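You operate a simulated robot arm through the tools that you are given. There is no shell and no other tool. Be economical: measure what you need, move in short steps, check, and stop when the job is done.

Carry out the task below with a simulated robot arm. There is one attempt and no reset: what you move stays moved.

TASK
Put two of the steel blocks from the top of the steel bench on the grey tray marked site. Then stack the ink bottle marked "R250" from the top of the steel bench on top of the ink bottle labelled "R205".

It is judged by the outcome, as a careful person would: the job done as asked, and still so three seconds after it is handed in. It fails if anything else is knocked over, pushed out of place, dropped, spilled or broken.

THE ROBOT
A 6-joint arm with a two-finger parallel gripper, fixed in place. Base frame: the origin is at the foot of the arm, x ahead of it, y to its left, z up; the work surface is at about z = 700. Lengths are in mm, angles in rad, forces in N, time in s.
With the tool pointing down near the work surface it reaches from about 240 to 660 mm from the base axis. Its first joint turns from -1.152 to 1.152 rad. Payload 2.9 kg.
Tool frame: the origin (TCP) lies between the finger pads and is the grasp point; the fingertips stand 30 mm ahead of it; z points along the fingers, y is the line along which they close. The gripper opens to 110 mm. The fingers are 20 mm wide and 10 mm thick; the gripper's body (48 by 112 mm) begins 55 mm behind the TCP.
Orientation is told as [roll, pitch, yaw] about the base's x, y, z axes, in that order, counted from this pose: with the fingers straight down and closing along the base's y, the tool's x points along the base's -x, its y along +y and its z along -z.

THE INTERFACE
- The arm moves only by the tool apply_moves. Its argument "plan" is a list of rows, each an object (a shift or turn left out is 0, a gripper value left out holds the last) with "turn": the turn, a rotation vector about the base's x, y, z in units of 60 degrees (1.0 is 60 degrees), a list of three; "linear": the shift along the base's x, y, z in units of 400 mm (1.0 is 400 mm), a list of three; "claw": the opening, from 0 (shut) to 1 (fully open). In form: [{"turn": [ax, ay, az], "linear": [dx, dy, dz], "claw": claw}, ...]. A call has 1 to 12 rows; each row is the pose to reach, as a shift and turn from the pose commanded when the call began. A call with a number of a shift or a turn outside -1 to 1 is refused whole. A row lasts 0.2 s, in which the tool goes at most 50 mm and 0.15 rad; a call with a longer step from one row to the next is refused whole, and so is a gripper value outside its range. A pose out of reach is approached as far as the arm can. The call stops where the force on the tool passes 40 N (or 10 N more than at its start, if that is more) or the arm is blocked; 0.2 s more then pass. The fingers move at their own pace (about 108 mm/s each) and stop on an object; they squeeze with about 32 N. The grip force told is the motor's: it shows also when the fingers shut on nothing. Time passes only in rows, and 0.2 s behind the last, so rows that repeat a pose let the fingers close. It gives the time, the measured TCP pose, the force on the tool (base axes), the opening and the grip force at its end, in the units of the frame above (readings bear some noise), and new pictures: "views" is both (left out), scene, wrist or none.
- Cameras (640 x 400 px; columns grow to the right, rows downward): "scene" is fixed at [80.7, 419.8, 1398.5]; the picture's right is [-0.78, -0.63, 0.00], its down [-0.30, 0.36, -0.88] and it looks along [0.56, -0.69, -0.47] (base axes); focal length 363 px, centre (320, 200). "wrist" rides on the gripper at [-36, 0, -57] in the tool frame; the picture's right is [0.00, -1.00, 0.00], its down [0.97, 0.00, -0.24] and it looks along [0.24, 0.00, 0.97] (tool axes); focal length 218 px, centre (320, 200).
- measure_at(camera, pixels): for up to 12 pixels [column, row] of the newest picture of that camera ("zoom" is the newest enlarged one), the place [x, y, z] in the base frame of the surface seen there, good to about 2 mm, but the place of the scene camera against the robot may be out by one fixed shift of up to 12 mm in any direction. No time passes.
- zoom(camera, box): a new picture of the part [left, top, right, bottom] of that camera's present view, enlarged. No time passes.
- job_done(): hands the job in; it is judged then, once.

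Work in short steps. Measure before you move; look again where a grasp or a placing could have gone wrong, and mend it. You have 80 turns and 120 pictures in all, the two below and enlarged ones among them. Open the gripper and draw the arm clear of the work before you hand the job in, unless the task says otherwise; then end with one line.

The tools are called as name(argument=value, ...) on one line, values as JSON. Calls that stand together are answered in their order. apply_moves: Moves the arm, as the interface text tells. Its arguments: {"type":"object","properties":{"plan":{"type":"array","items":{"type":"object","properties":{"turn":{"type":"array","items":{"type":"number"}},"linear":{"type":"array","items":{"type":"number"}},"claw":{"type":"number"}}}},"views":{"type":"string","enum":["both","scene","wrist","none"]}},"required":["plan"]} The other tools are called the same way: measure_at (camera, pixels) gives the place of the surface under pixels of a picture; zoom (camera, box) takes an enlarged picture of a part of a camera's view; job_done () hands the job in.

At the start:

```text
time_s: 0.0
eef_pos: [394.8, -263.7, 1091.0]
tcp_rot: [-0.001, 0.0, -0.001]
contact_force: [0.4, 0.2, -0.8]
gripper_width: 110.1
grip_force: 0.0
```

scene: 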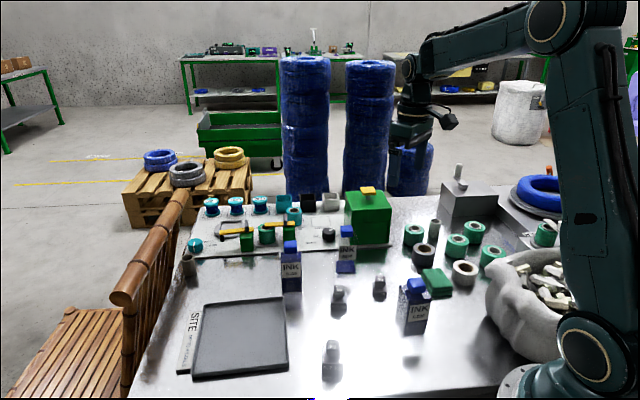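
wrist: 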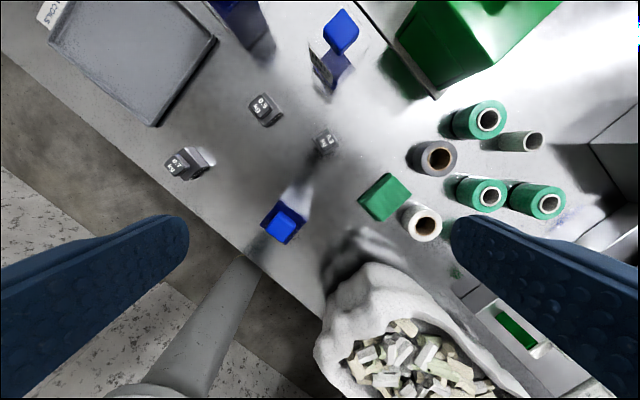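

I see three steel blocks and three ink bottles; I'll zoom to read the labels.

zoom(camera="scene", box=[270, 220, 450, 340])

zoom(camera="scene", box=[170, 280, 370, 400])

zoom(camera="wrist", box=[150, 0, 390, 250])

measure_at(camera="wrist", pixels=[[265, 104], [325, 139], [182, 162], [285, 222], [343, 28], [240, 180], [130, 50], [210, 45], [155, 122], [50, 45], [270, 150]])

measure_at(camera="scene", pixels=[[338, 288], [380, 276], [332, 344], [416, 285], [347, 230], [291, 246], [240, 340], [207, 302], [283, 299], [288, 366], [195, 376]])

```text
3.33 times, centred on (360, 280) of scene
```

zoom: 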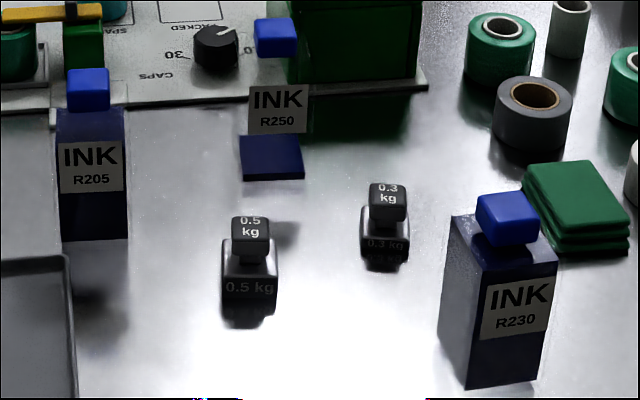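

```text
3.20 times, centred on (270, 340) of scene
```

zoom: 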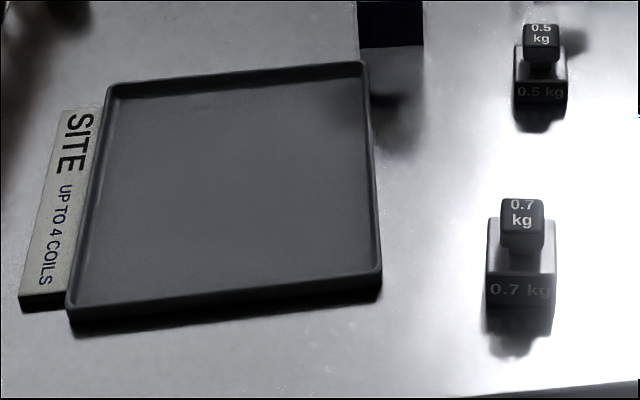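

```text
1.60 times, centred on (270, 125) of wrist
```

zoom: 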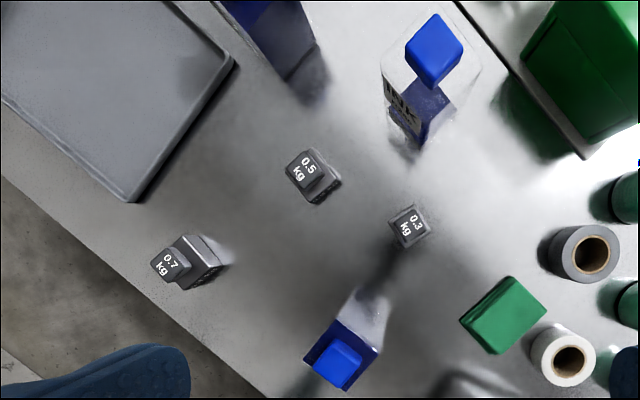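

```text
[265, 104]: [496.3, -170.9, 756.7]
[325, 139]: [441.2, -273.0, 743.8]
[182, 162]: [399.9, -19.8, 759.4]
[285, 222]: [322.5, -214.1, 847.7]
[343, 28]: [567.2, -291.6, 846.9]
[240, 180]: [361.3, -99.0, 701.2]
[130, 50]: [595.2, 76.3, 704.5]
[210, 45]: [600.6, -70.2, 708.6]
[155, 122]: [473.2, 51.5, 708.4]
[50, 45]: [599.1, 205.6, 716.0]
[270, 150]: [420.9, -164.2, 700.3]
```

```text
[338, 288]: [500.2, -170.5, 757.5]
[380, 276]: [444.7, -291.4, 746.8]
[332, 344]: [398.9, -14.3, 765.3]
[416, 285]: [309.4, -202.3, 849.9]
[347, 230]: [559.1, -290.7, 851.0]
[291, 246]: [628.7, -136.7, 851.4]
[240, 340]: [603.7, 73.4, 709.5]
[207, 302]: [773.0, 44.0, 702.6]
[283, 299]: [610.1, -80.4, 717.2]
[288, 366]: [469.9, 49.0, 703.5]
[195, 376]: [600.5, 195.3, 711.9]
```

The labels are clear: R205 is at about (627,-137) and R250 at about (563,-291). The blocks weigh 0.3, 0.5 and 0.7 kg, and the tray is roughly a diamond centred near (605,65). I'll move above the 0.5 kg block and look.

apply_moves(plan=[{"linear": [0.043, 0.039, -0.08]}, {"linear": [0.086, 0.078, -0.16]}, {"linear": [0.129, 0.117, -0.24]}, {"linear": [0.172, 0.156, -0.32]}, {"linear": [0.215, 0.195, -0.4]}, {"linear": [0.2575, 0.2325, -0.4775]}, {"linear": [0.2575, 0.2325, -0.4775]}], views="wrist")

```text
time_s: 1.6
eef_pos: [497.5, -170.7, 899.1]
tcp_rot: [0.001, 0.001, -0.001]
contact_force: [0.4, -0.5, -0.3]
gripper_width: 109.9
grip_force: 0.2
```

wrist: 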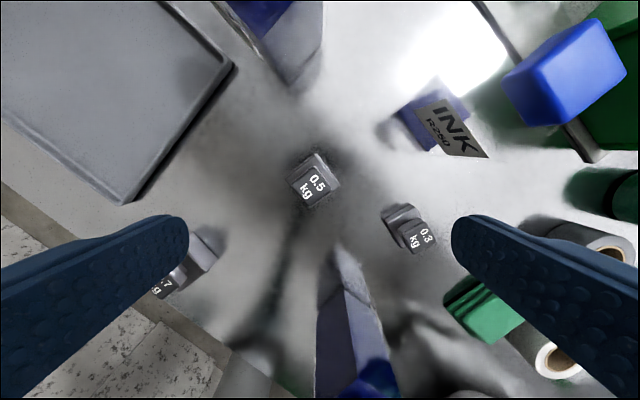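

zoom(camera="wrist", box=[270, 130, 370, 230])

zoom(camera="wrist", box=[0, 0, 260, 220])

```text
4.00 times, centred on (320, 180) of wrist
```

zoom: 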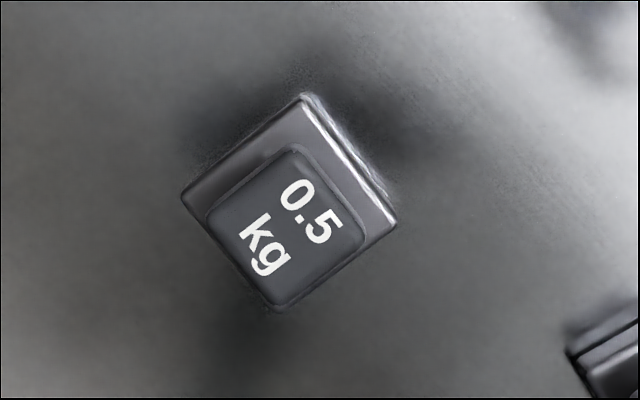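

```text
1.82 times, centred on (130, 110) of wrist
```

zoom: 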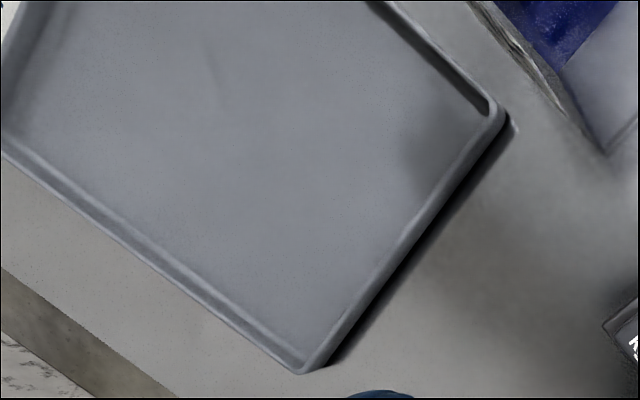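

measure_at(camera="wrist", pixels=[[287, 179.5], [316, 156], [337.5, 185.5], [315, 168], [329, 188.5], [310, 204], [293, 184], [311, 185]])

measure_at(camera="wrist", pixels=[[130, 200], [230, 68], [90, 85], [120, 130], [170, 90], [60, 50], [2, 117], [160, 2]])

```text
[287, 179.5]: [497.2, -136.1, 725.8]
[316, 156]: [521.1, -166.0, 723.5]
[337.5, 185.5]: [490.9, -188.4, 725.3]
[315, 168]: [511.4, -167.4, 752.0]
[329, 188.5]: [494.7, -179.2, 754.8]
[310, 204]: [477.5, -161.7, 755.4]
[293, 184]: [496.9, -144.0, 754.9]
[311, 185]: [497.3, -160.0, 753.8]
```

```text
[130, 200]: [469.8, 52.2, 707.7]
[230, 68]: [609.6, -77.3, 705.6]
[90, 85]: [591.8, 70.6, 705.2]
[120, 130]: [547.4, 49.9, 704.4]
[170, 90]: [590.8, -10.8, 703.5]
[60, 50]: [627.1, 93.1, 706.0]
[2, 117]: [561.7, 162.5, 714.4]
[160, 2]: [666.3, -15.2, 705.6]
```

The 0.5 kg block's body is centred at about (494.5,-162.5), with edges at ≈37.5° and 38 mm wide. I'll turn the tool 37.5°, descend to TCP z 736 and grip.

apply_moves(plan=[{"turn": [0, 0, 0.11], "linear": [-0.004, 0.01, -0.03], "claw": 0.75}, {"turn": [0, 0, 0.22], "linear": [-0.0075, 0.0205, -0.06]}, {"turn": [0, 0, 0.33], "linear": [-0.0075, 0.0205, -0.1]}, {"turn": [0, 0, 0.44], "linear": [-0.0075, 0.0205, -0.15]}, {"turn": [0, 0, 0.55], "linear": [-0.0075, 0.0205, -0.2]}, {"turn": [0, 0, 0.625], "linear": [-0.0075, 0.0205, -0.25]}, {"turn": [0, 0, 0.625], "linear": [-0.0075, 0.0205, -0.33]}, {"turn": [0, 0, 0.625], "linear": [-0.0075, 0.0205, -0.38]}, {"turn": [0, 0, 0.625], "linear": [-0.0075, 0.0205, -0.408]}, {"turn": [0, 0, 0.625], "linear": [-0.0075, 0.0205, -0.408]}], views="both")

```text
time_s: 3.8
eef_pos: [492.6, -162.8, 736.8]
tcp_rot: [0.0, 0.002, 0.654]
contact_force: [0.2, 0.9, -0.5]
gripper_width: 82.4
grip_force: 0.1
```

scene: 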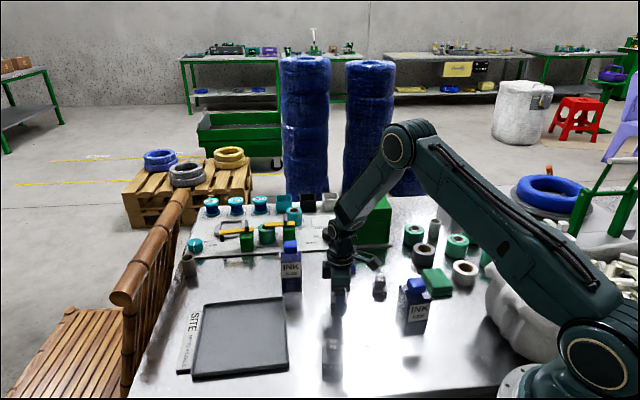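
wrist: 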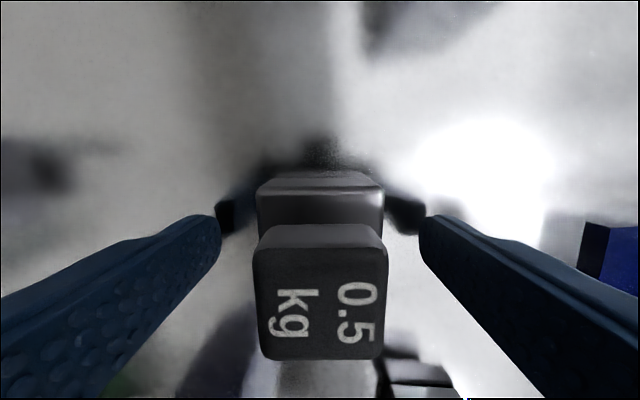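

Well aligned; close and lift 70 mm.

apply_moves(plan=[{"claw": 0}, {"claw": 0}, {"claw": 0}, {"claw": 0}, {"linear": [0, 0, 0.03]}, {"linear": [0, 0, 0.08]}, {"linear": [0, 0, 0.14]}, {"linear": [0, 0, 0.2]}], views="wrist")

```text
time_s: 5.6
eef_pos: [494.3, -163.5, 817.2]
tcp_rot: [0.0, -0.002, 0.654]
contact_force: [0.2, -0.6, -4.3]
gripper_width: 44.0
grip_force: 31.8
```

wrist: 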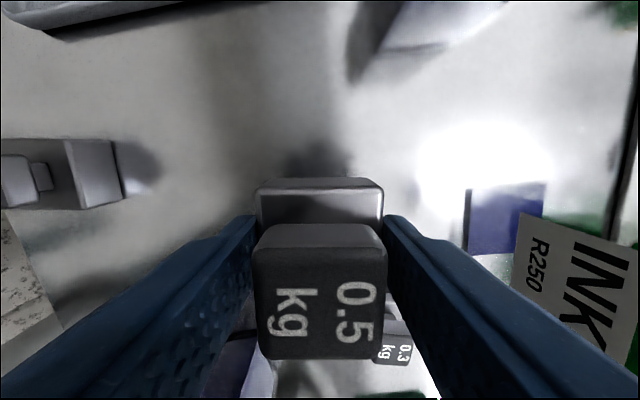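

Held (weight shows −4.3 N). I'll carry it to the tray at (600,0), stopping just above the floor.

apply_moves(plan=[{"linear": [0.045, 0.075, 0]}, {"linear": [0.1, 0.155, 0]}, {"linear": [0.155, 0.24, 0]}, {"linear": [0.21, 0.325, 0]}, {"linear": [0.25, 0.39, 0]}, {"linear": [0.264, 0.409, 0]}, {"linear": [0.264, 0.409, -0.06]}, {"linear": [0.264, 0.409, -0.12]}, {"linear": [0.264, 0.409, -0.16]}, {"linear": [0.264, 0.409, -0.175]}, {"linear": [0.264, 0.409, -0.175]}], views="both")

```text
time_s: 8.0
eef_pos: [600.0, -0.7, 746.4]
tcp_rot: [0.0, -0.001, 0.654]
contact_force: [-0.4, 0.5, -5.2]
gripper_width: 43.9
grip_force: 32.4
```

scene: 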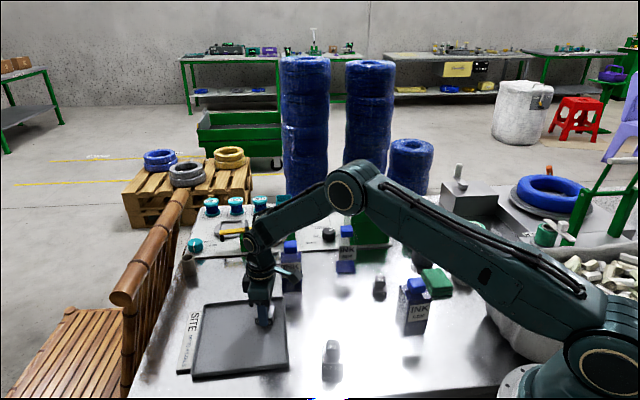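
wrist: 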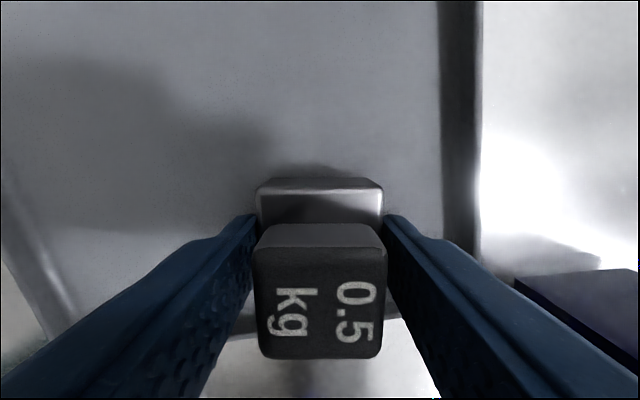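

Inside the tray, about 5 mm above the floor. I'll lower in small steps to feel contact.

apply_moves(plan=[{"linear": [0, 0, -0.005]}, {"linear": [0, 0, -0.009]}, {"linear": [0, 0, -0.012]}, {"linear": [0, 0, -0.012]}], views="none")

```text
time_s: 9.0
eef_pos: [599.5, 1.3, 743.0]
tcp_rot: [0.0, 0.0, 0.656]
contact_force: [-0.9, -0.1, -3.6]
gripper_width: 43.8
grip_force: 31.6
```

apply_moves(plan=[{"linear": [0, 0, -0.0025]}, {"linear": [0, 0, -0.005]}, {"linear": [0, 0, -0.005]}], views="none")

```text
time_s: 9.8
eef_pos: [599.3, 1.2, 742.6]
tcp_rot: [-0.002, -0.002, 0.655]
contact_force: [-8.9, -0.6, 18.2]
gripper_width: 43.7
grip_force: 31.8
```

In contact with the tray floor (+18 N). Release and rise.

apply_moves(plan=[{"linear": [0, 0, 0.002], "claw": 0.62}, {"linear": [0, 0, 0.002]}, {"linear": [0, 0, 0.002]}, {"linear": [0, 0, 0.05]}, {"linear": [0, 0, 0.12]}, {"linear": [0, 0, 0.22]}, {"linear": [0, 0, 0.32]}, {"linear": [0, 0, 0.4]}, {"linear": [0, 0, 0.4]}], views="wrist")

```text
time_s: 11.8
eef_pos: [599.8, 0.2, 900.1]
tcp_rot: [0.0, 0.0, 0.657]
contact_force: [-0.6, 0.7, -0.2]
gripper_width: 68.1
grip_force: 0.1
```

wrist: 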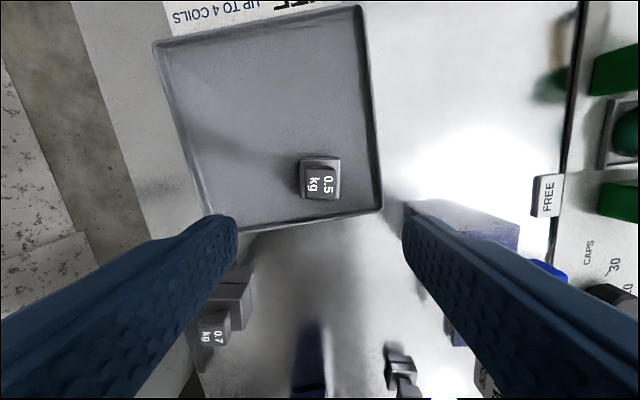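

The 0.5 kg block stands in the tray. Next I'll move over the 0.7 kg block near (399,-18).

apply_moves(plan=[{"linear": [-0.1, -0.01, 0]}, {"linear": [-0.2, -0.02, 0]}, {"linear": [-0.3, -0.03, 0]}, {"linear": [-0.4, -0.04, 0]}, {"linear": [-0.475, -0.045, -0.03]}, {"linear": [-0.5, -0.045, -0.05]}, {"linear": [-0.5, -0.045, -0.05]}], views="wrist")

zoom(camera="wrist", box=[240, 120, 400, 220])

```text
time_s: 13.4
eef_pos: [399.9, -17.3, 880.3]
tcp_rot: [-0.001, 0.0, 0.657]
contact_force: [-1.5, -0.9, -0.7]
gripper_width: 68.1
grip_force: 0.0
```

wrist: 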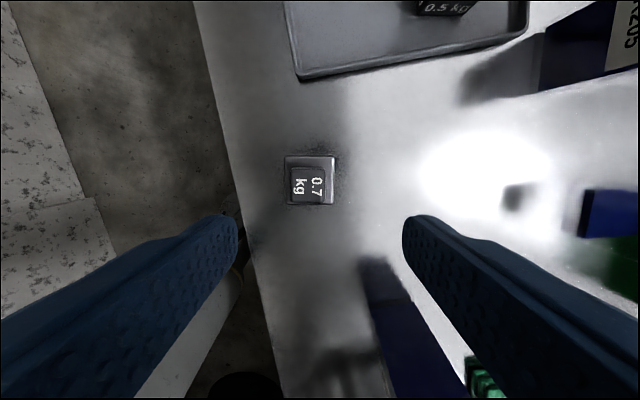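

```text
4.00 times, centred on (320, 170) of wrist
```

zoom: 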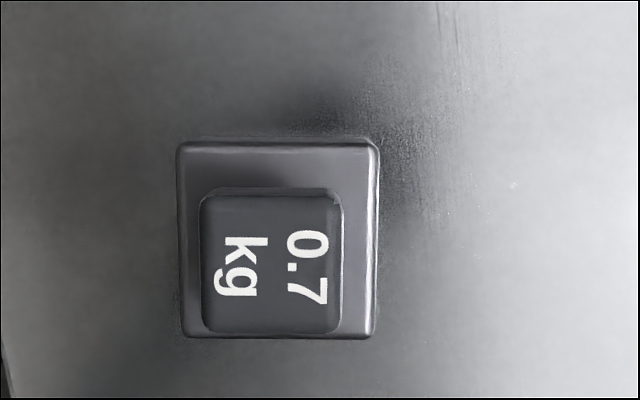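

measure_at(camera="zoom", pixels=[[185, 150], [370, 152], [366, 330], [186, 330], [205, 205], [337, 205], [335, 325], [208, 325]])

```text
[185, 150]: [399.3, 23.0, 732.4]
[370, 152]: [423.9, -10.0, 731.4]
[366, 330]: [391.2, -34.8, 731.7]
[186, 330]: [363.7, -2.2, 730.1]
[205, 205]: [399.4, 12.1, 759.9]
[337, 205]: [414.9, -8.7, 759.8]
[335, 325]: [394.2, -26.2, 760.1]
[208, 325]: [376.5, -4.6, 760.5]
```

The block is aligned with the tool and centred at (395,-6.3). Shift, descend to z 740, grip and lift.

apply_moves(plan=[{"linear": [-0.012, 0.0275, -0.05], "claw": 0.75}, {"linear": [-0.012, 0.0275, -0.15]}, {"linear": [-0.012, 0.0275, -0.25]}, {"linear": [-0.012, 0.0275, -0.32]}, {"linear": [-0.012, 0.0275, -0.35]}, {"linear": [-0.012, 0.0275, -0.35]}, {"linear": [-0.012, 0.0275, -0.35], "claw": 0}, {"linear": [-0.012, 0.0275, -0.35]}, {"linear": [-0.012, 0.0275, -0.35]}, {"linear": [-0.012, 0.0275, -0.35]}, {"linear": [-0.012, 0.0275, -0.32]}, {"linear": [-0.012, 0.0275, -0.27]}], views="wrist")

```text
time_s: 16.0
eef_pos: [395.3, -6.3, 773.0]
tcp_rot: [0.001, -0.001, 0.653]
contact_force: [0.0, -0.1, -6.7]
gripper_width: 47.7
grip_force: 32.4
```

wrist: 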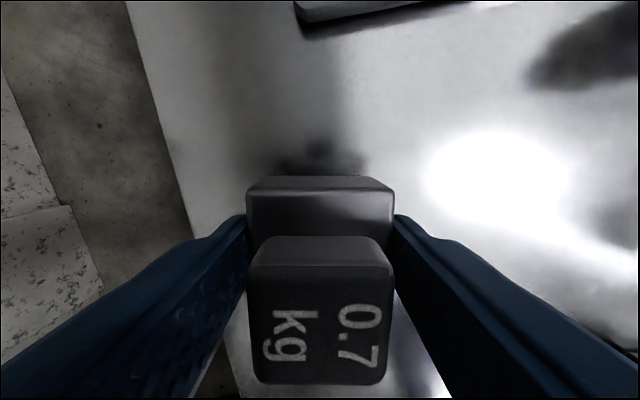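

Held. Carry to (560,75) in the tray, hovering just above the floor.

apply_moves(plan=[{"linear": [0, 0, 0.05]}, {"linear": [0.08, 0.04, 0.09]}, {"linear": [0.18, 0.085, 0.09]}, {"linear": [0.28, 0.135, 0.09]}, {"linear": [0.37, 0.18, 0.09]}, {"linear": [0.4125, 0.203, 0.09]}, {"linear": [0.4125, 0.203, 0.05]}, {"linear": [0.4125, 0.203, 0.0]}, {"linear": [0.4125, 0.203, -0.04]}, {"linear": [0.4125, 0.203, -0.055]}, {"linear": [0.4125, 0.203, -0.06]}, {"linear": [0.4125, 0.203, -0.06]}], views="wrist")

```text
time_s: 18.6
eef_pos: [559.7, 75.7, 748.9]
tcp_rot: [0.0, 0.0, 0.655]
contact_force: [0.1, -0.9, -7.5]
gripper_width: 47.7
grip_force: 32.3
```

wrist: 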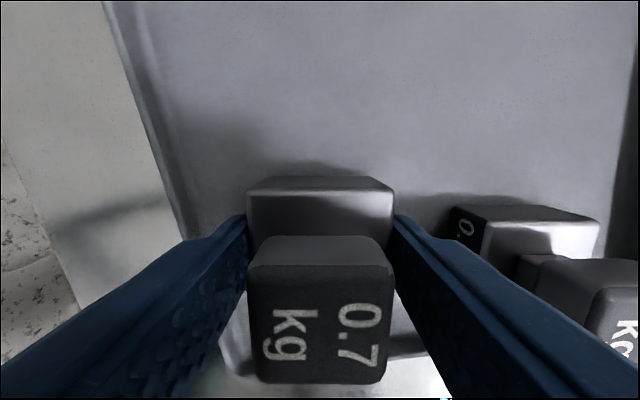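

apply_moves(plan=[{"linear": [0, 0, -0.004]}, {"linear": [0, 0, -0.007]}, {"linear": [0, 0, -0.01]}, {"linear": [0, 0, -0.01]}], views="none")

```text
time_s: 19.6
eef_pos: [560.9, 75.5, 744.9]
tcp_rot: [0.0, 0.0, 0.655]
contact_force: [-1.9, -0.2, 1.4]
gripper_width: 47.9
grip_force: 32.1
```

Force went from −7.5 to +1.4 N, so the block is touching the floor. Release and rise.

apply_moves(plan=[{"linear": [0, 0, -0.001], "claw": 0.57}, {"linear": [0, 0, 0], "claw": 0.57}, {"linear": [0, 0, 0], "claw": 0.57}, {"linear": [0, 0, 0.04]}, {"linear": [0, 0, 0.1]}, {"linear": [0, 0, 0.2]}, {"linear": [0, 0, 0.3]}, {"linear": [0, 0, 0.4]}, {"linear": [0, 0, 0.48]}, {"linear": [0, 0, 0.48]}], views="both")

```text
time_s: 21.8
eef_pos: [560.2, 75.1, 937.5]
tcp_rot: [0.0, 0.002, 0.656]
contact_force: [-0.4, -1.1, -0.2]
gripper_width: 62.5
grip_force: 0.1
```

scene: 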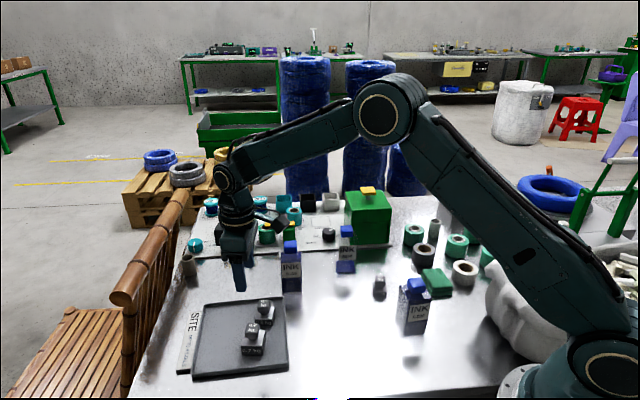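
wrist: 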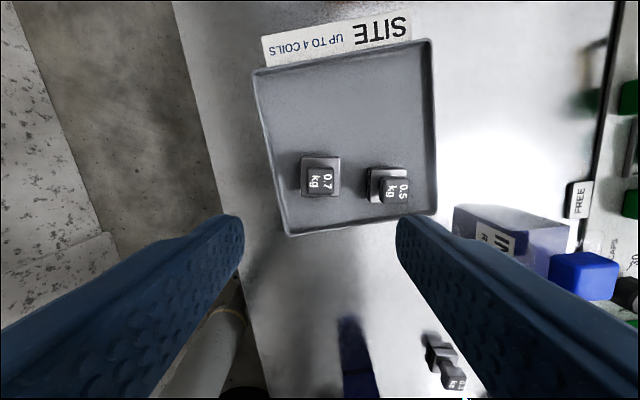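

Both blocks stand in the tray. Next I'll go above R250 at safe height to see it.

apply_moves(plan=[{"linear": [0, -0.1, 0.03]}, {"linear": [0, -0.21, 0.06]}, {"linear": [0, -0.32, 0.09]}, {"linear": [0, -0.43, 0.12]}, {"linear": [0, -0.54, 0.15]}, {"linear": [0, -0.65, 0.18]}, {"linear": [0, -0.76, 0.18]}, {"linear": [0, -0.85, 0.18]}, {"linear": [0, -0.9, 0.18]}, {"linear": [0, -0.9, 0.18], "claw": 1}], views="both")

```text
time_s: 24.0
eef_pos: [560.6, -285.2, 1008.2]
tcp_rot: [0.001, 0.0, 0.653]
contact_force: [0.3, -0.1, 1.0]
gripper_width: 109.9
grip_force: 0.1
```

scene: 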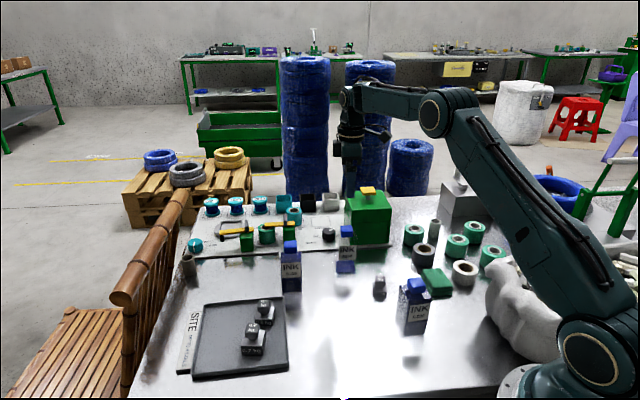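
wrist: 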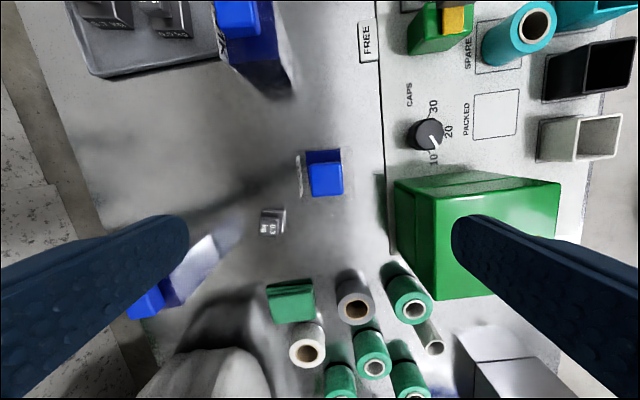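

zoom(camera="wrist", box=[270, 130, 380, 200])

zoom(camera="scene", box=[270, 215, 390, 300])

measure_at(camera="wrist", pixels=[[311, 166], [340, 164], [342, 192], [313, 194], [326, 178], [306, 150], [340, 152], [302, 200], [298, 175]])

```text
5.71 times, centred on (325, 165) of wrist
```

zoom: 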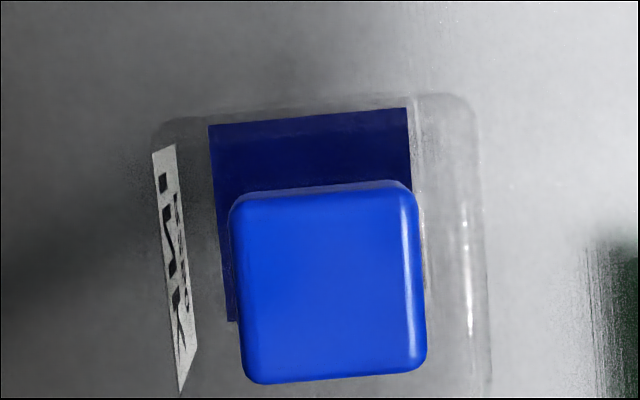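

```text
4.71 times, centred on (330, 258) of scene
```

zoom: 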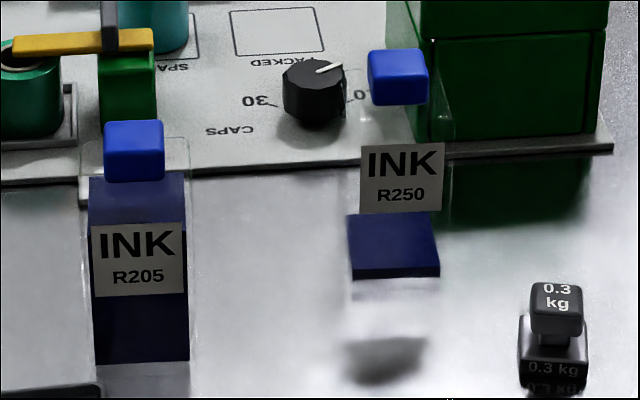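

```text
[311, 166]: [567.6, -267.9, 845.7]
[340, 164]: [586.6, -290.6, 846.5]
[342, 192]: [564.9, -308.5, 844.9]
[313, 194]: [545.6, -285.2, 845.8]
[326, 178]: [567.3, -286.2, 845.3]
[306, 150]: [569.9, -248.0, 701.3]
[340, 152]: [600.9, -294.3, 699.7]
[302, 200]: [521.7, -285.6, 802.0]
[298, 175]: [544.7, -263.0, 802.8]
```

measure_at(camera="wrist", pixels=[[398, 190], [410, 200], [410, 250], [388, 190], [388, 230], [480, 200], [270, 222], [355, 300], [290, 295]])

measure_at(camera="scene", pixels=[[347, 240], [347, 250], [354, 232], [291, 244], [283, 262], [301, 262], [347, 208], [370, 194]])

```text
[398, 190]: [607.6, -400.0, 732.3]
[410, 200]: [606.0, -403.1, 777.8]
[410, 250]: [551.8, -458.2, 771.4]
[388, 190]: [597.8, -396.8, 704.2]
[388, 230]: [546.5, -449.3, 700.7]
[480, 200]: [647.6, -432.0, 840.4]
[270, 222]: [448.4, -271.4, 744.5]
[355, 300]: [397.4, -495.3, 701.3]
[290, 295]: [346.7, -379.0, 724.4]
```

```text
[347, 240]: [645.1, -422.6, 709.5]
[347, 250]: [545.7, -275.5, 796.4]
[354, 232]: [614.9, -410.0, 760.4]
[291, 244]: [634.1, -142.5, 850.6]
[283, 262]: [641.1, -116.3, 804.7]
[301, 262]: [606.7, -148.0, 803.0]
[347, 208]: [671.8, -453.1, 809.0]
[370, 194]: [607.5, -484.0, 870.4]
```

R250's cap centre is at (566,-288) with its top at 846; the green box is 115 mm away along the closing axis, so there's room. Before grasping I'll go over R205 to measure it and test the reach.

apply_moves(plan=[{"linear": [0.03, 0.075, 0], "turn": [0, 0, 0.01]}, {"linear": [0.06, 0.15, 0], "turn": [0, 0, 0.02]}, {"linear": [0.09, 0.22, 0], "turn": [0, 0, 0.03]}, {"linear": [0.12, 0.29, 0], "turn": [0, 0, 0.03]}, {"linear": [0.15, 0.35, 0], "turn": [0, 0, 0.03]}, {"linear": [0.16, 0.367, -0.02], "turn": [0, 0, 0.03]}, {"linear": [0.16, 0.367, -0.02], "turn": [0, 0, 0.03]}], views="wrist")

zoom(camera="wrist", box=[270, 130, 380, 200])

```text
time_s: 25.6
eef_pos: [624.1, -137.7, 999.2]
tcp_rot: [0.0, 0.001, 0.685]
contact_force: [0.5, 0.1, 0.2]
gripper_width: 109.8
grip_force: 0.1
```

wrist: 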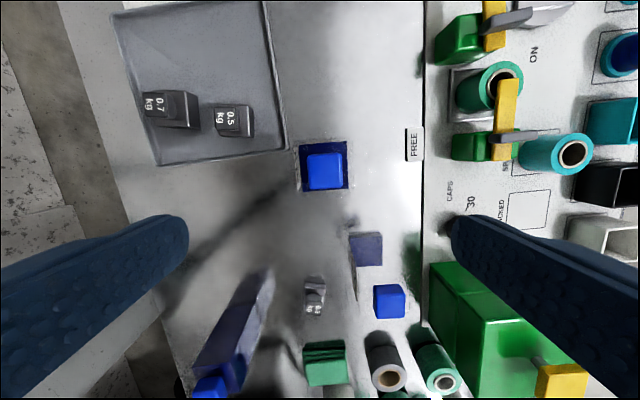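

```text
5.71 times, centred on (325, 165) of wrist
```

zoom: 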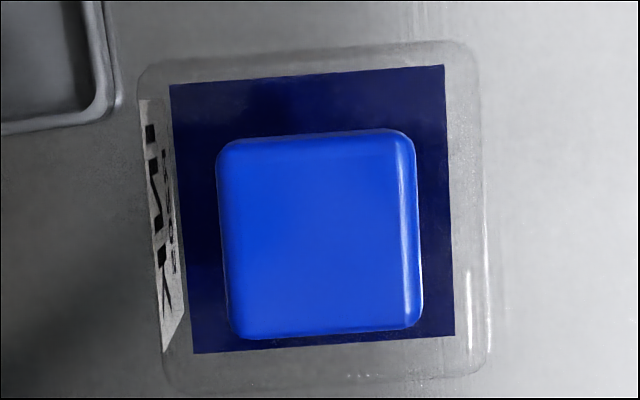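

measure_at(camera="zoom", pixels=[[228, 150], [402, 142], [412, 322], [240, 330], [320, 235], [180, 95], [438, 75], [445, 330], [460, 55], [470, 370], [150, 120], [170, 340]])

```text
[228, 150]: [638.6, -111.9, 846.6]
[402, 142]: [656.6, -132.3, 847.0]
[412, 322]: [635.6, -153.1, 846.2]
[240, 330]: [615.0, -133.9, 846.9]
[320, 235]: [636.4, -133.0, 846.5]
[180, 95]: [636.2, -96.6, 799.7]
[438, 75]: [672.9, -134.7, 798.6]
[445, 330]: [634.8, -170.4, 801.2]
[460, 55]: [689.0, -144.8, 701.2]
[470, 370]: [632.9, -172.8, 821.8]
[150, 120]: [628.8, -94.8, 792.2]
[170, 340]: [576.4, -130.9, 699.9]
```

Reach is fine, and R205's cap centre is (636.5,-132.8) with its top at 846.6. Go back over R250, to TCP (565.7,-287.4), at z 890 with the fingertips just above the cap.

apply_moves(plan=[{"linear": [-0.037, -0.094, 0]}, {"linear": [-0.074, -0.187, 0]}, {"linear": [-0.11, -0.28, 0]}, {"linear": [-0.14, -0.355, 0]}, {"linear": [-0.147, -0.374, -0.05]}, {"linear": [-0.147, -0.374, -0.14]}, {"linear": [-0.147, -0.374, -0.23]}, {"linear": [-0.147, -0.374, -0.275]}, {"linear": [-0.147, -0.374, -0.275]}], views="wrist")

```text
time_s: 27.6
eef_pos: [566.6, -289.2, 889.0]
tcp_rot: [-0.002, 0.0, 0.687]
contact_force: [-0.3, 0.3, 0.4]
gripper_width: 110.0
grip_force: 0.1
```

wrist: 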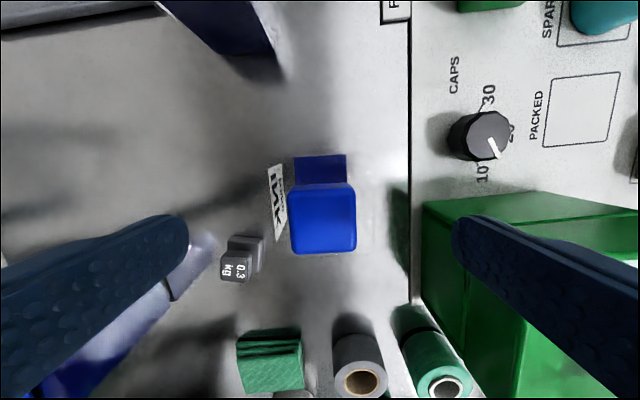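

measure_at(camera="wrist", pixels=[[294, 192], [352, 192], [352, 248], [294, 248], [277, 200], [280, 230]])

zoom(camera="wrist", box=[250, 140, 400, 280])

```text
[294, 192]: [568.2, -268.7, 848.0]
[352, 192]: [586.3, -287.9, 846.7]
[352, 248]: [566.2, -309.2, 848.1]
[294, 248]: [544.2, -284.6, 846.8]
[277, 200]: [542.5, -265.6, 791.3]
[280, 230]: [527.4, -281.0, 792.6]
```

```text
2.86 times, centred on (325, 210) of wrist
```

zoom: 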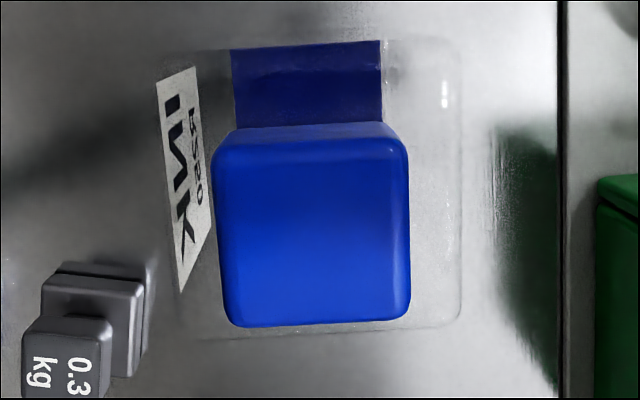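

Cap centre confirmed at (566.2,-287.6). Descend to z 803 and close on the body.

apply_moves(plan=[{"linear": [0.001, 0, -0.07]}, {"linear": [0.001, 0, -0.14]}, {"linear": [0.001, 0, -0.19]}, {"linear": [0.001, 0, -0.2175]}, {"linear": [0.001, 0, -0.2175]}, {"linear": [0.001, 0, -0.2175], "claw": 0}, {"linear": [0.001, 0, -0.2175]}, {"linear": [0.001, 0, -0.2175]}, {"linear": [0.001, 0, -0.2175]}], views="both")

```text
time_s: 29.6
eef_pos: [566.2, -287.9, 804.4]
tcp_rot: [0.0, -0.001, 0.684]
contact_force: [0.5, 0.2, 0.1]
gripper_width: 64.3
grip_force: 31.5
```

scene: 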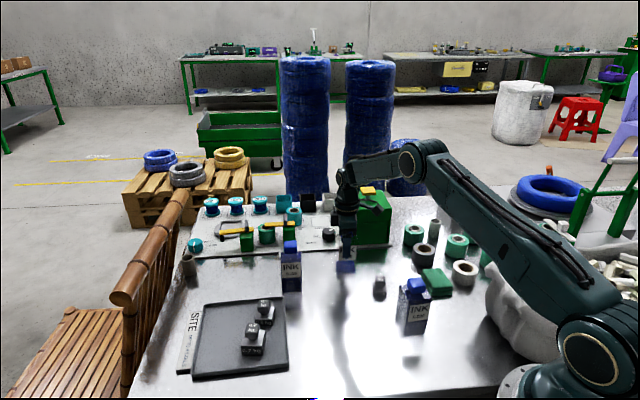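
wrist: 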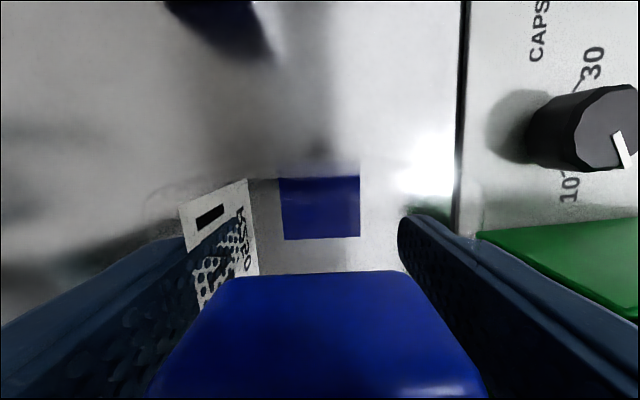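

Gripped at 64 mm. Lift straight up 185 mm.

apply_moves(plan=[{"linear": [0, 0, 0.015]}, {"linear": [0, 0, 0.05]}, {"linear": [0, 0, 0.11]}, {"linear": [0, 0, 0.18]}, {"linear": [0, 0, 0.25]}, {"linear": [0, 0, 0.32]}, {"linear": [0, 0, 0.38]}, {"linear": [0, 0, 0.43]}, {"linear": [0, 0, 0.4625]}, {"linear": [0, 0, 0.4625]}], views="both")

```text
time_s: 31.8
eef_pos: [565.4, -288.3, 988.8]
tcp_rot: [0.001, 0.001, 0.687]
contact_force: [0.7, -0.3, -0.6]
gripper_width: 64.4
grip_force: 31.9
```

scene: 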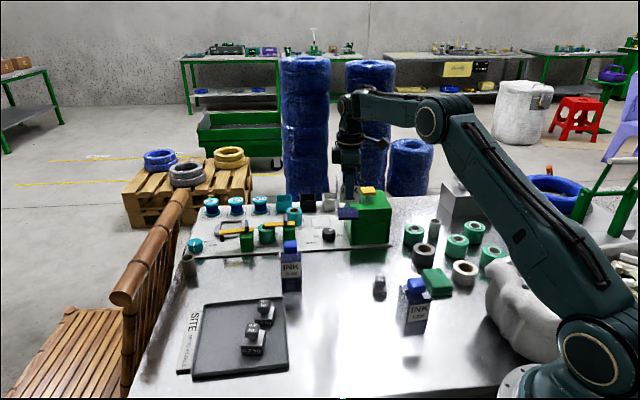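
wrist: 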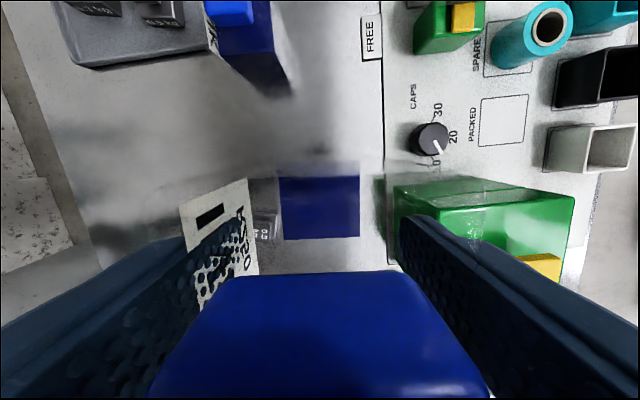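

Held, with the bottle bottom at about 885. Move over R205's cap (636.5,-132.8) and check.

apply_moves(plan=[{"linear": [0.02, 0.044, 0]}, {"linear": [0.05, 0.11, 0]}, {"linear": [0.085, 0.187, 0]}, {"linear": [0.12, 0.264, 0]}, {"linear": [0.15, 0.33, 0]}, {"linear": [0.168, 0.37, 0]}, {"linear": [0.176, 0.387, 0]}, {"linear": [0.176, 0.387, 0]}, {"linear": [0.176, 0.387, -0.04]}, {"linear": [0.176, 0.387, -0.06]}, {"linear": [0.176, 0.387, -0.06]}], views="both")

zoom(camera="scene", box=[230, 180, 350, 300])

zoom(camera="wrist", box=[220, 140, 420, 280])

```text
time_s: 34.2
eef_pos: [635.8, -133.3, 962.5]
tcp_rot: [0.0, 0.0, 0.686]
contact_force: [-0.8, -0.1, -0.7]
gripper_width: 63.8
grip_force: 31.9
```

scene: 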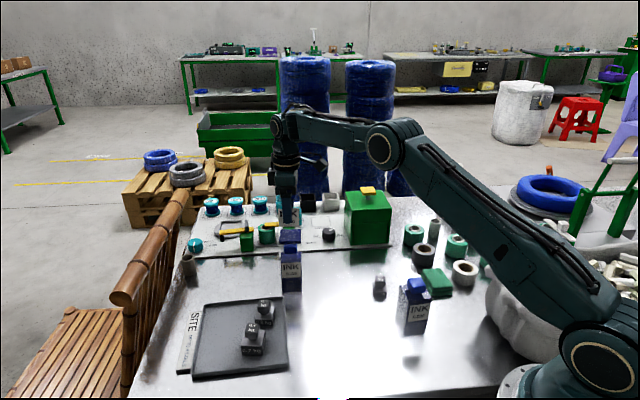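
wrist: 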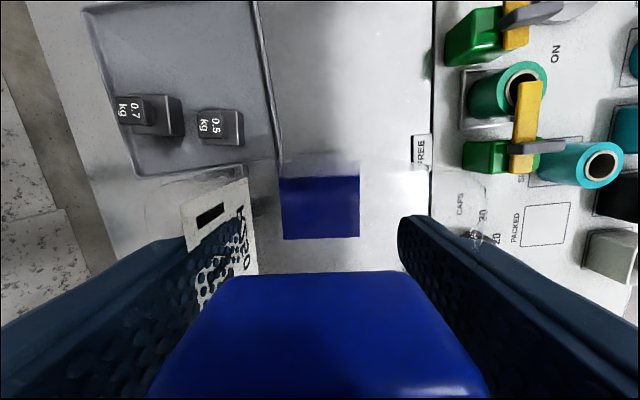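

```text
3.33 times, centred on (290, 240) of scene
```

zoom: 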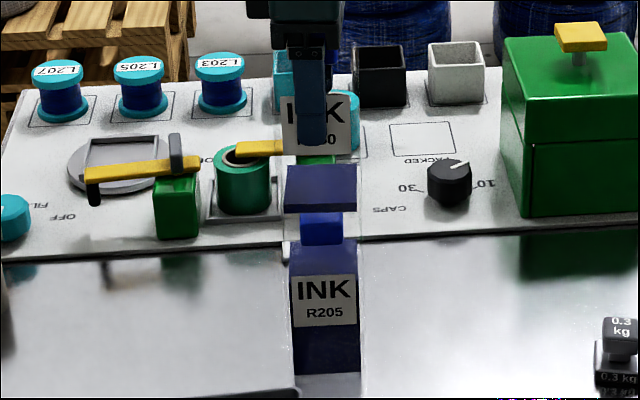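

```text
2.86 times, centred on (320, 210) of wrist
```

zoom: 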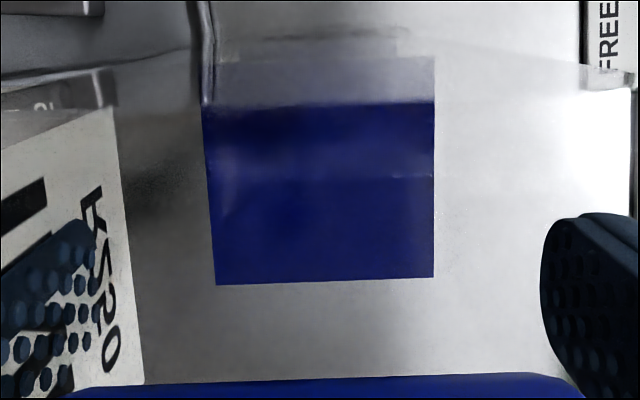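

It looks centred above R205's cap. Expected contact is at TCP ≈949.5; lower slowly to about 951.

apply_moves(plan=[{"linear": [0, 0, -0.01]}, {"linear": [0, 0, -0.02]}, {"linear": [0, 0, -0.027]}, {"linear": [0, 0, -0.0315]}, {"linear": [0, 0, -0.0315]}], views="none")

```text
time_s: 35.4
eef_pos: [636.5, -133.7, 950.8]
tcp_rot: [0.0, 0.001, 0.684]
contact_force: [0.8, -0.8, -1.2]
gripper_width: 63.8
grip_force: 31.8
```

apply_moves(plan=[{"linear": [0, 0, -0.0015]}, {"linear": [0, 0, -0.003]}, {"linear": [0, 0, -0.003]}], views="none")

```text
time_s: 36.2
eef_pos: [636.0, -132.6, 951.0]
tcp_rot: [0.001, 0.001, 0.686]
contact_force: [0.4, -0.5, -1.1]
gripper_width: 63.7
grip_force: 32.5
```

apply_moves(plan=[{"linear": [0, 0, -0.0015]}, {"linear": [0, 0, -0.003]}, {"linear": [0, 0, -0.003]}], views="none")

```text
time_s: 37.0
eef_pos: [635.2, -132.4, 951.0]
tcp_rot: [-0.001, 0.001, 0.686]
contact_force: [0.1, 0.2, 2.8]
gripper_width: 63.8
grip_force: 32.4
```

apply_moves(plan=[{"linear": [0, 0, -0.001]}, {"linear": [0, 0, -0.001]}], views="scene")

zoom(camera="scene", box=[250, 190, 330, 300])

```text
time_s: 37.6
eef_pos: [635.8, -133.8, 949.9]
tcp_rot: [-0.002, -0.002, 0.689]
contact_force: [0.4, -0.3, 6.8]
gripper_width: 63.8
grip_force: 32.3
```

scene: 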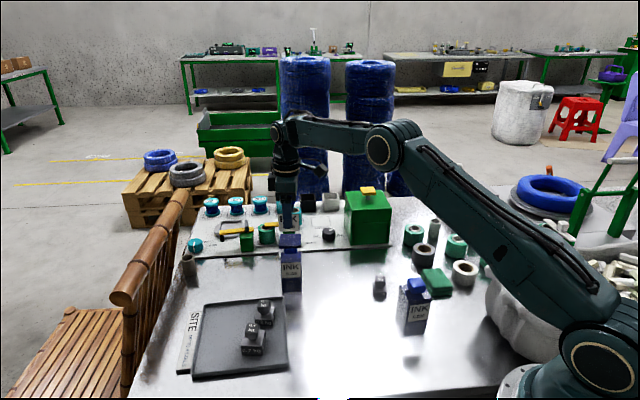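

```text
3.64 times, centred on (290, 245) of scene
```

zoom: 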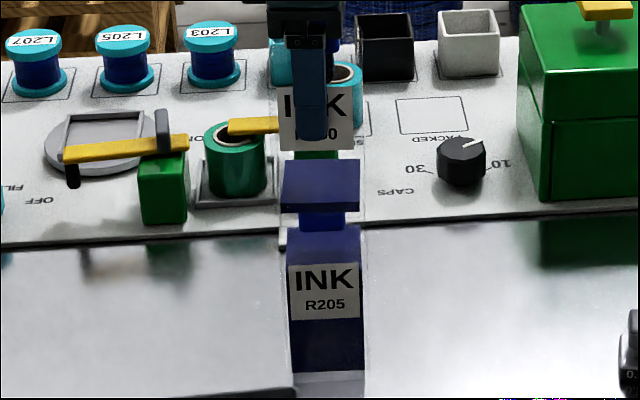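

Seated (+6.8 N). Open gradually and check before rising.

apply_moves(plan=[{"claw": 0.6}, {"claw": 0.63}, {"claw": 0.68}, {"claw": 0.78}, {"claw": 0.9}, {"claw": 1}, {"claw": 1}], views="both")

zoom(camera="scene", box=[250, 190, 330, 300])

```text
time_s: 39.2
eef_pos: [635.2, -133.2, 948.4]
tcp_rot: [0.001, -0.001, 0.686]
contact_force: [-0.9, 0.0, 0.3]
gripper_width: 110.0
grip_force: 0.1
```

scene: 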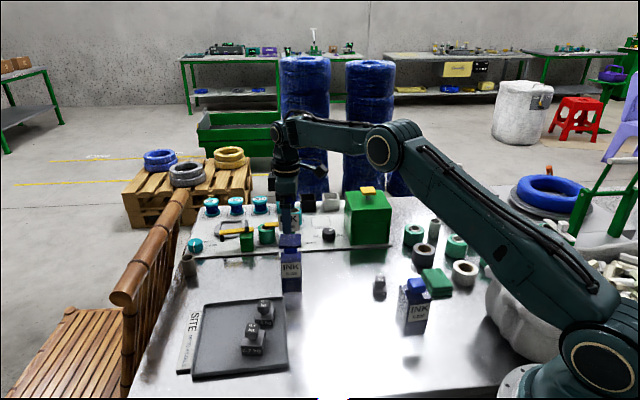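
wrist: 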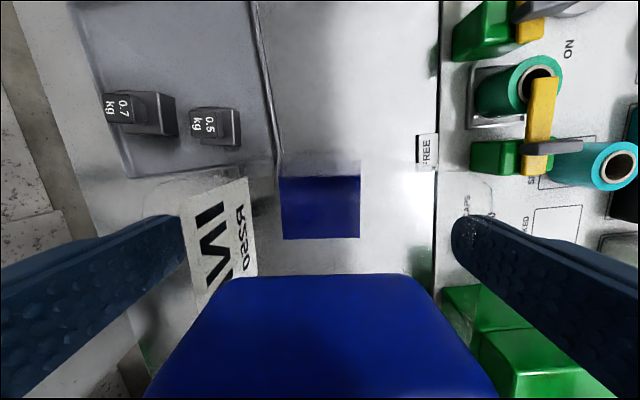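

```text
3.64 times, centred on (290, 245) of scene
```

zoom: 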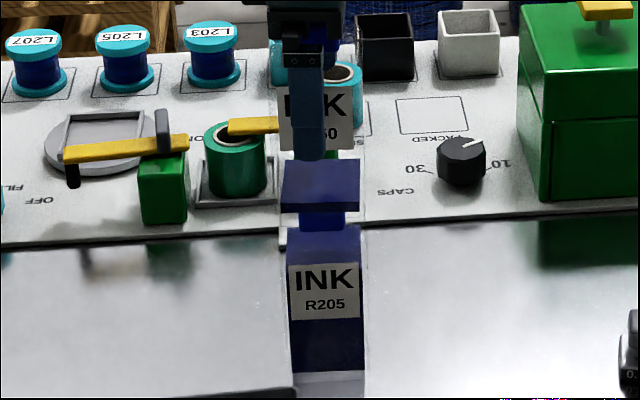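

Standing steadily. Rise straight up in slow steps and check the pose stays true.

apply_moves(plan=[{"linear": [0, 0, 0.02]}, {"linear": [0, 0, 0.05]}, {"linear": [0, 0, 0.09]}, {"linear": [0, 0, 0.13]}, {"linear": [0, 0, 0.13]}], views="none")

```text
time_s: 40.4
eef_pos: [635.4, -132.5, 1001.6]
tcp_rot: [0.001, 0.001, 0.686]
contact_force: [0.2, 0.0, -0.4]
gripper_width: 109.8
grip_force: 0.0
```

apply_moves(plan=[{"linear": [0, 0, 0.03]}, {"linear": [0, 0, 0.06]}, {"linear": [0, 0, 0.09]}, {"linear": [0, 0, 0.11]}, {"linear": [0, 0, 0.11]}], views="none")

```text
time_s: 41.6
eef_pos: [636.1, -133.7, 1043.2]
tcp_rot: [-0.001, -0.001, 0.686]
contact_force: [-0.3, 0.0, 1.0]
gripper_width: 110.1
grip_force: 0.0
```

Fingertips (1013) are above the stack top (≈994). Retreat along the open direction toward the base.

apply_moves(plan=[{"linear": [-0.05, -0.035, 0.01]}, {"linear": [-0.13, -0.09, 0.03]}, {"linear": [-0.21, -0.15, 0.05]}, {"linear": [-0.29, -0.2, 0.07]}, {"linear": [-0.37, -0.26, 0.09]}, {"linear": [-0.45, -0.32, 0.1]}, {"linear": [-0.5, -0.35, 0.1]}, {"linear": [-0.5, -0.35, 0.1]}], views="both")

zoom(camera="scene", box=[200, 190, 360, 380])

```text
time_s: 43.4
eef_pos: [437.0, -272.4, 1085.0]
tcp_rot: [0.0, 0.001, 0.686]
contact_force: [-0.7, -0.2, 0.3]
gripper_width: 109.7
grip_force: 0.0
```

scene: 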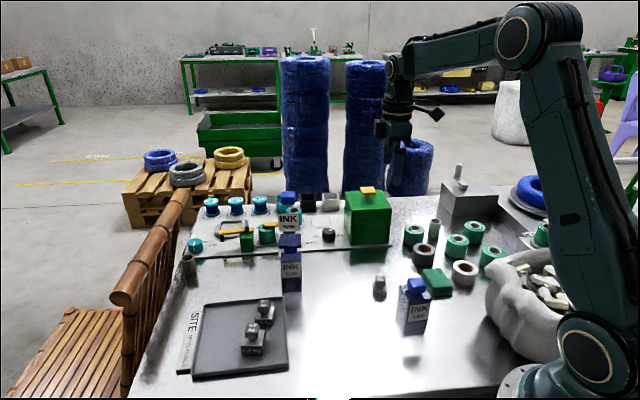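
wrist: 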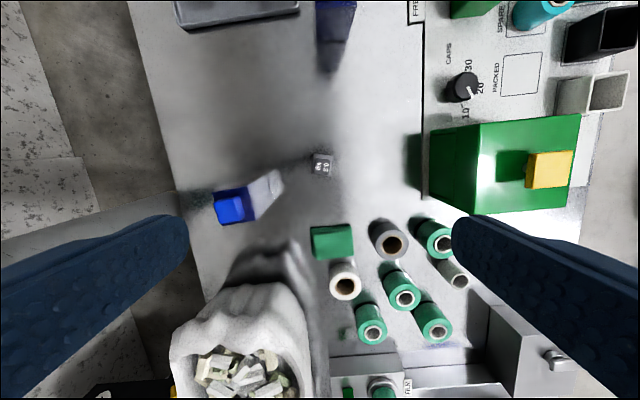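

```text
2.11 times, centred on (280, 285) of scene
```

zoom: 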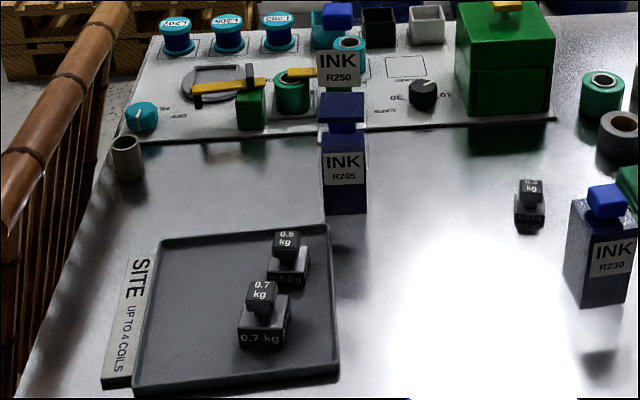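

R250 stands upright on R205, two blocks are in the tray, and everything else is in place. The gripper is open and the arm is clear, so I'm handing in.

job_done()

```text
The job is handed in.
```

The 0.5 kg and 0.7 kg steel blocks are on the site tray, ink bottle R250 is stacked on R205, and the job is handed in.
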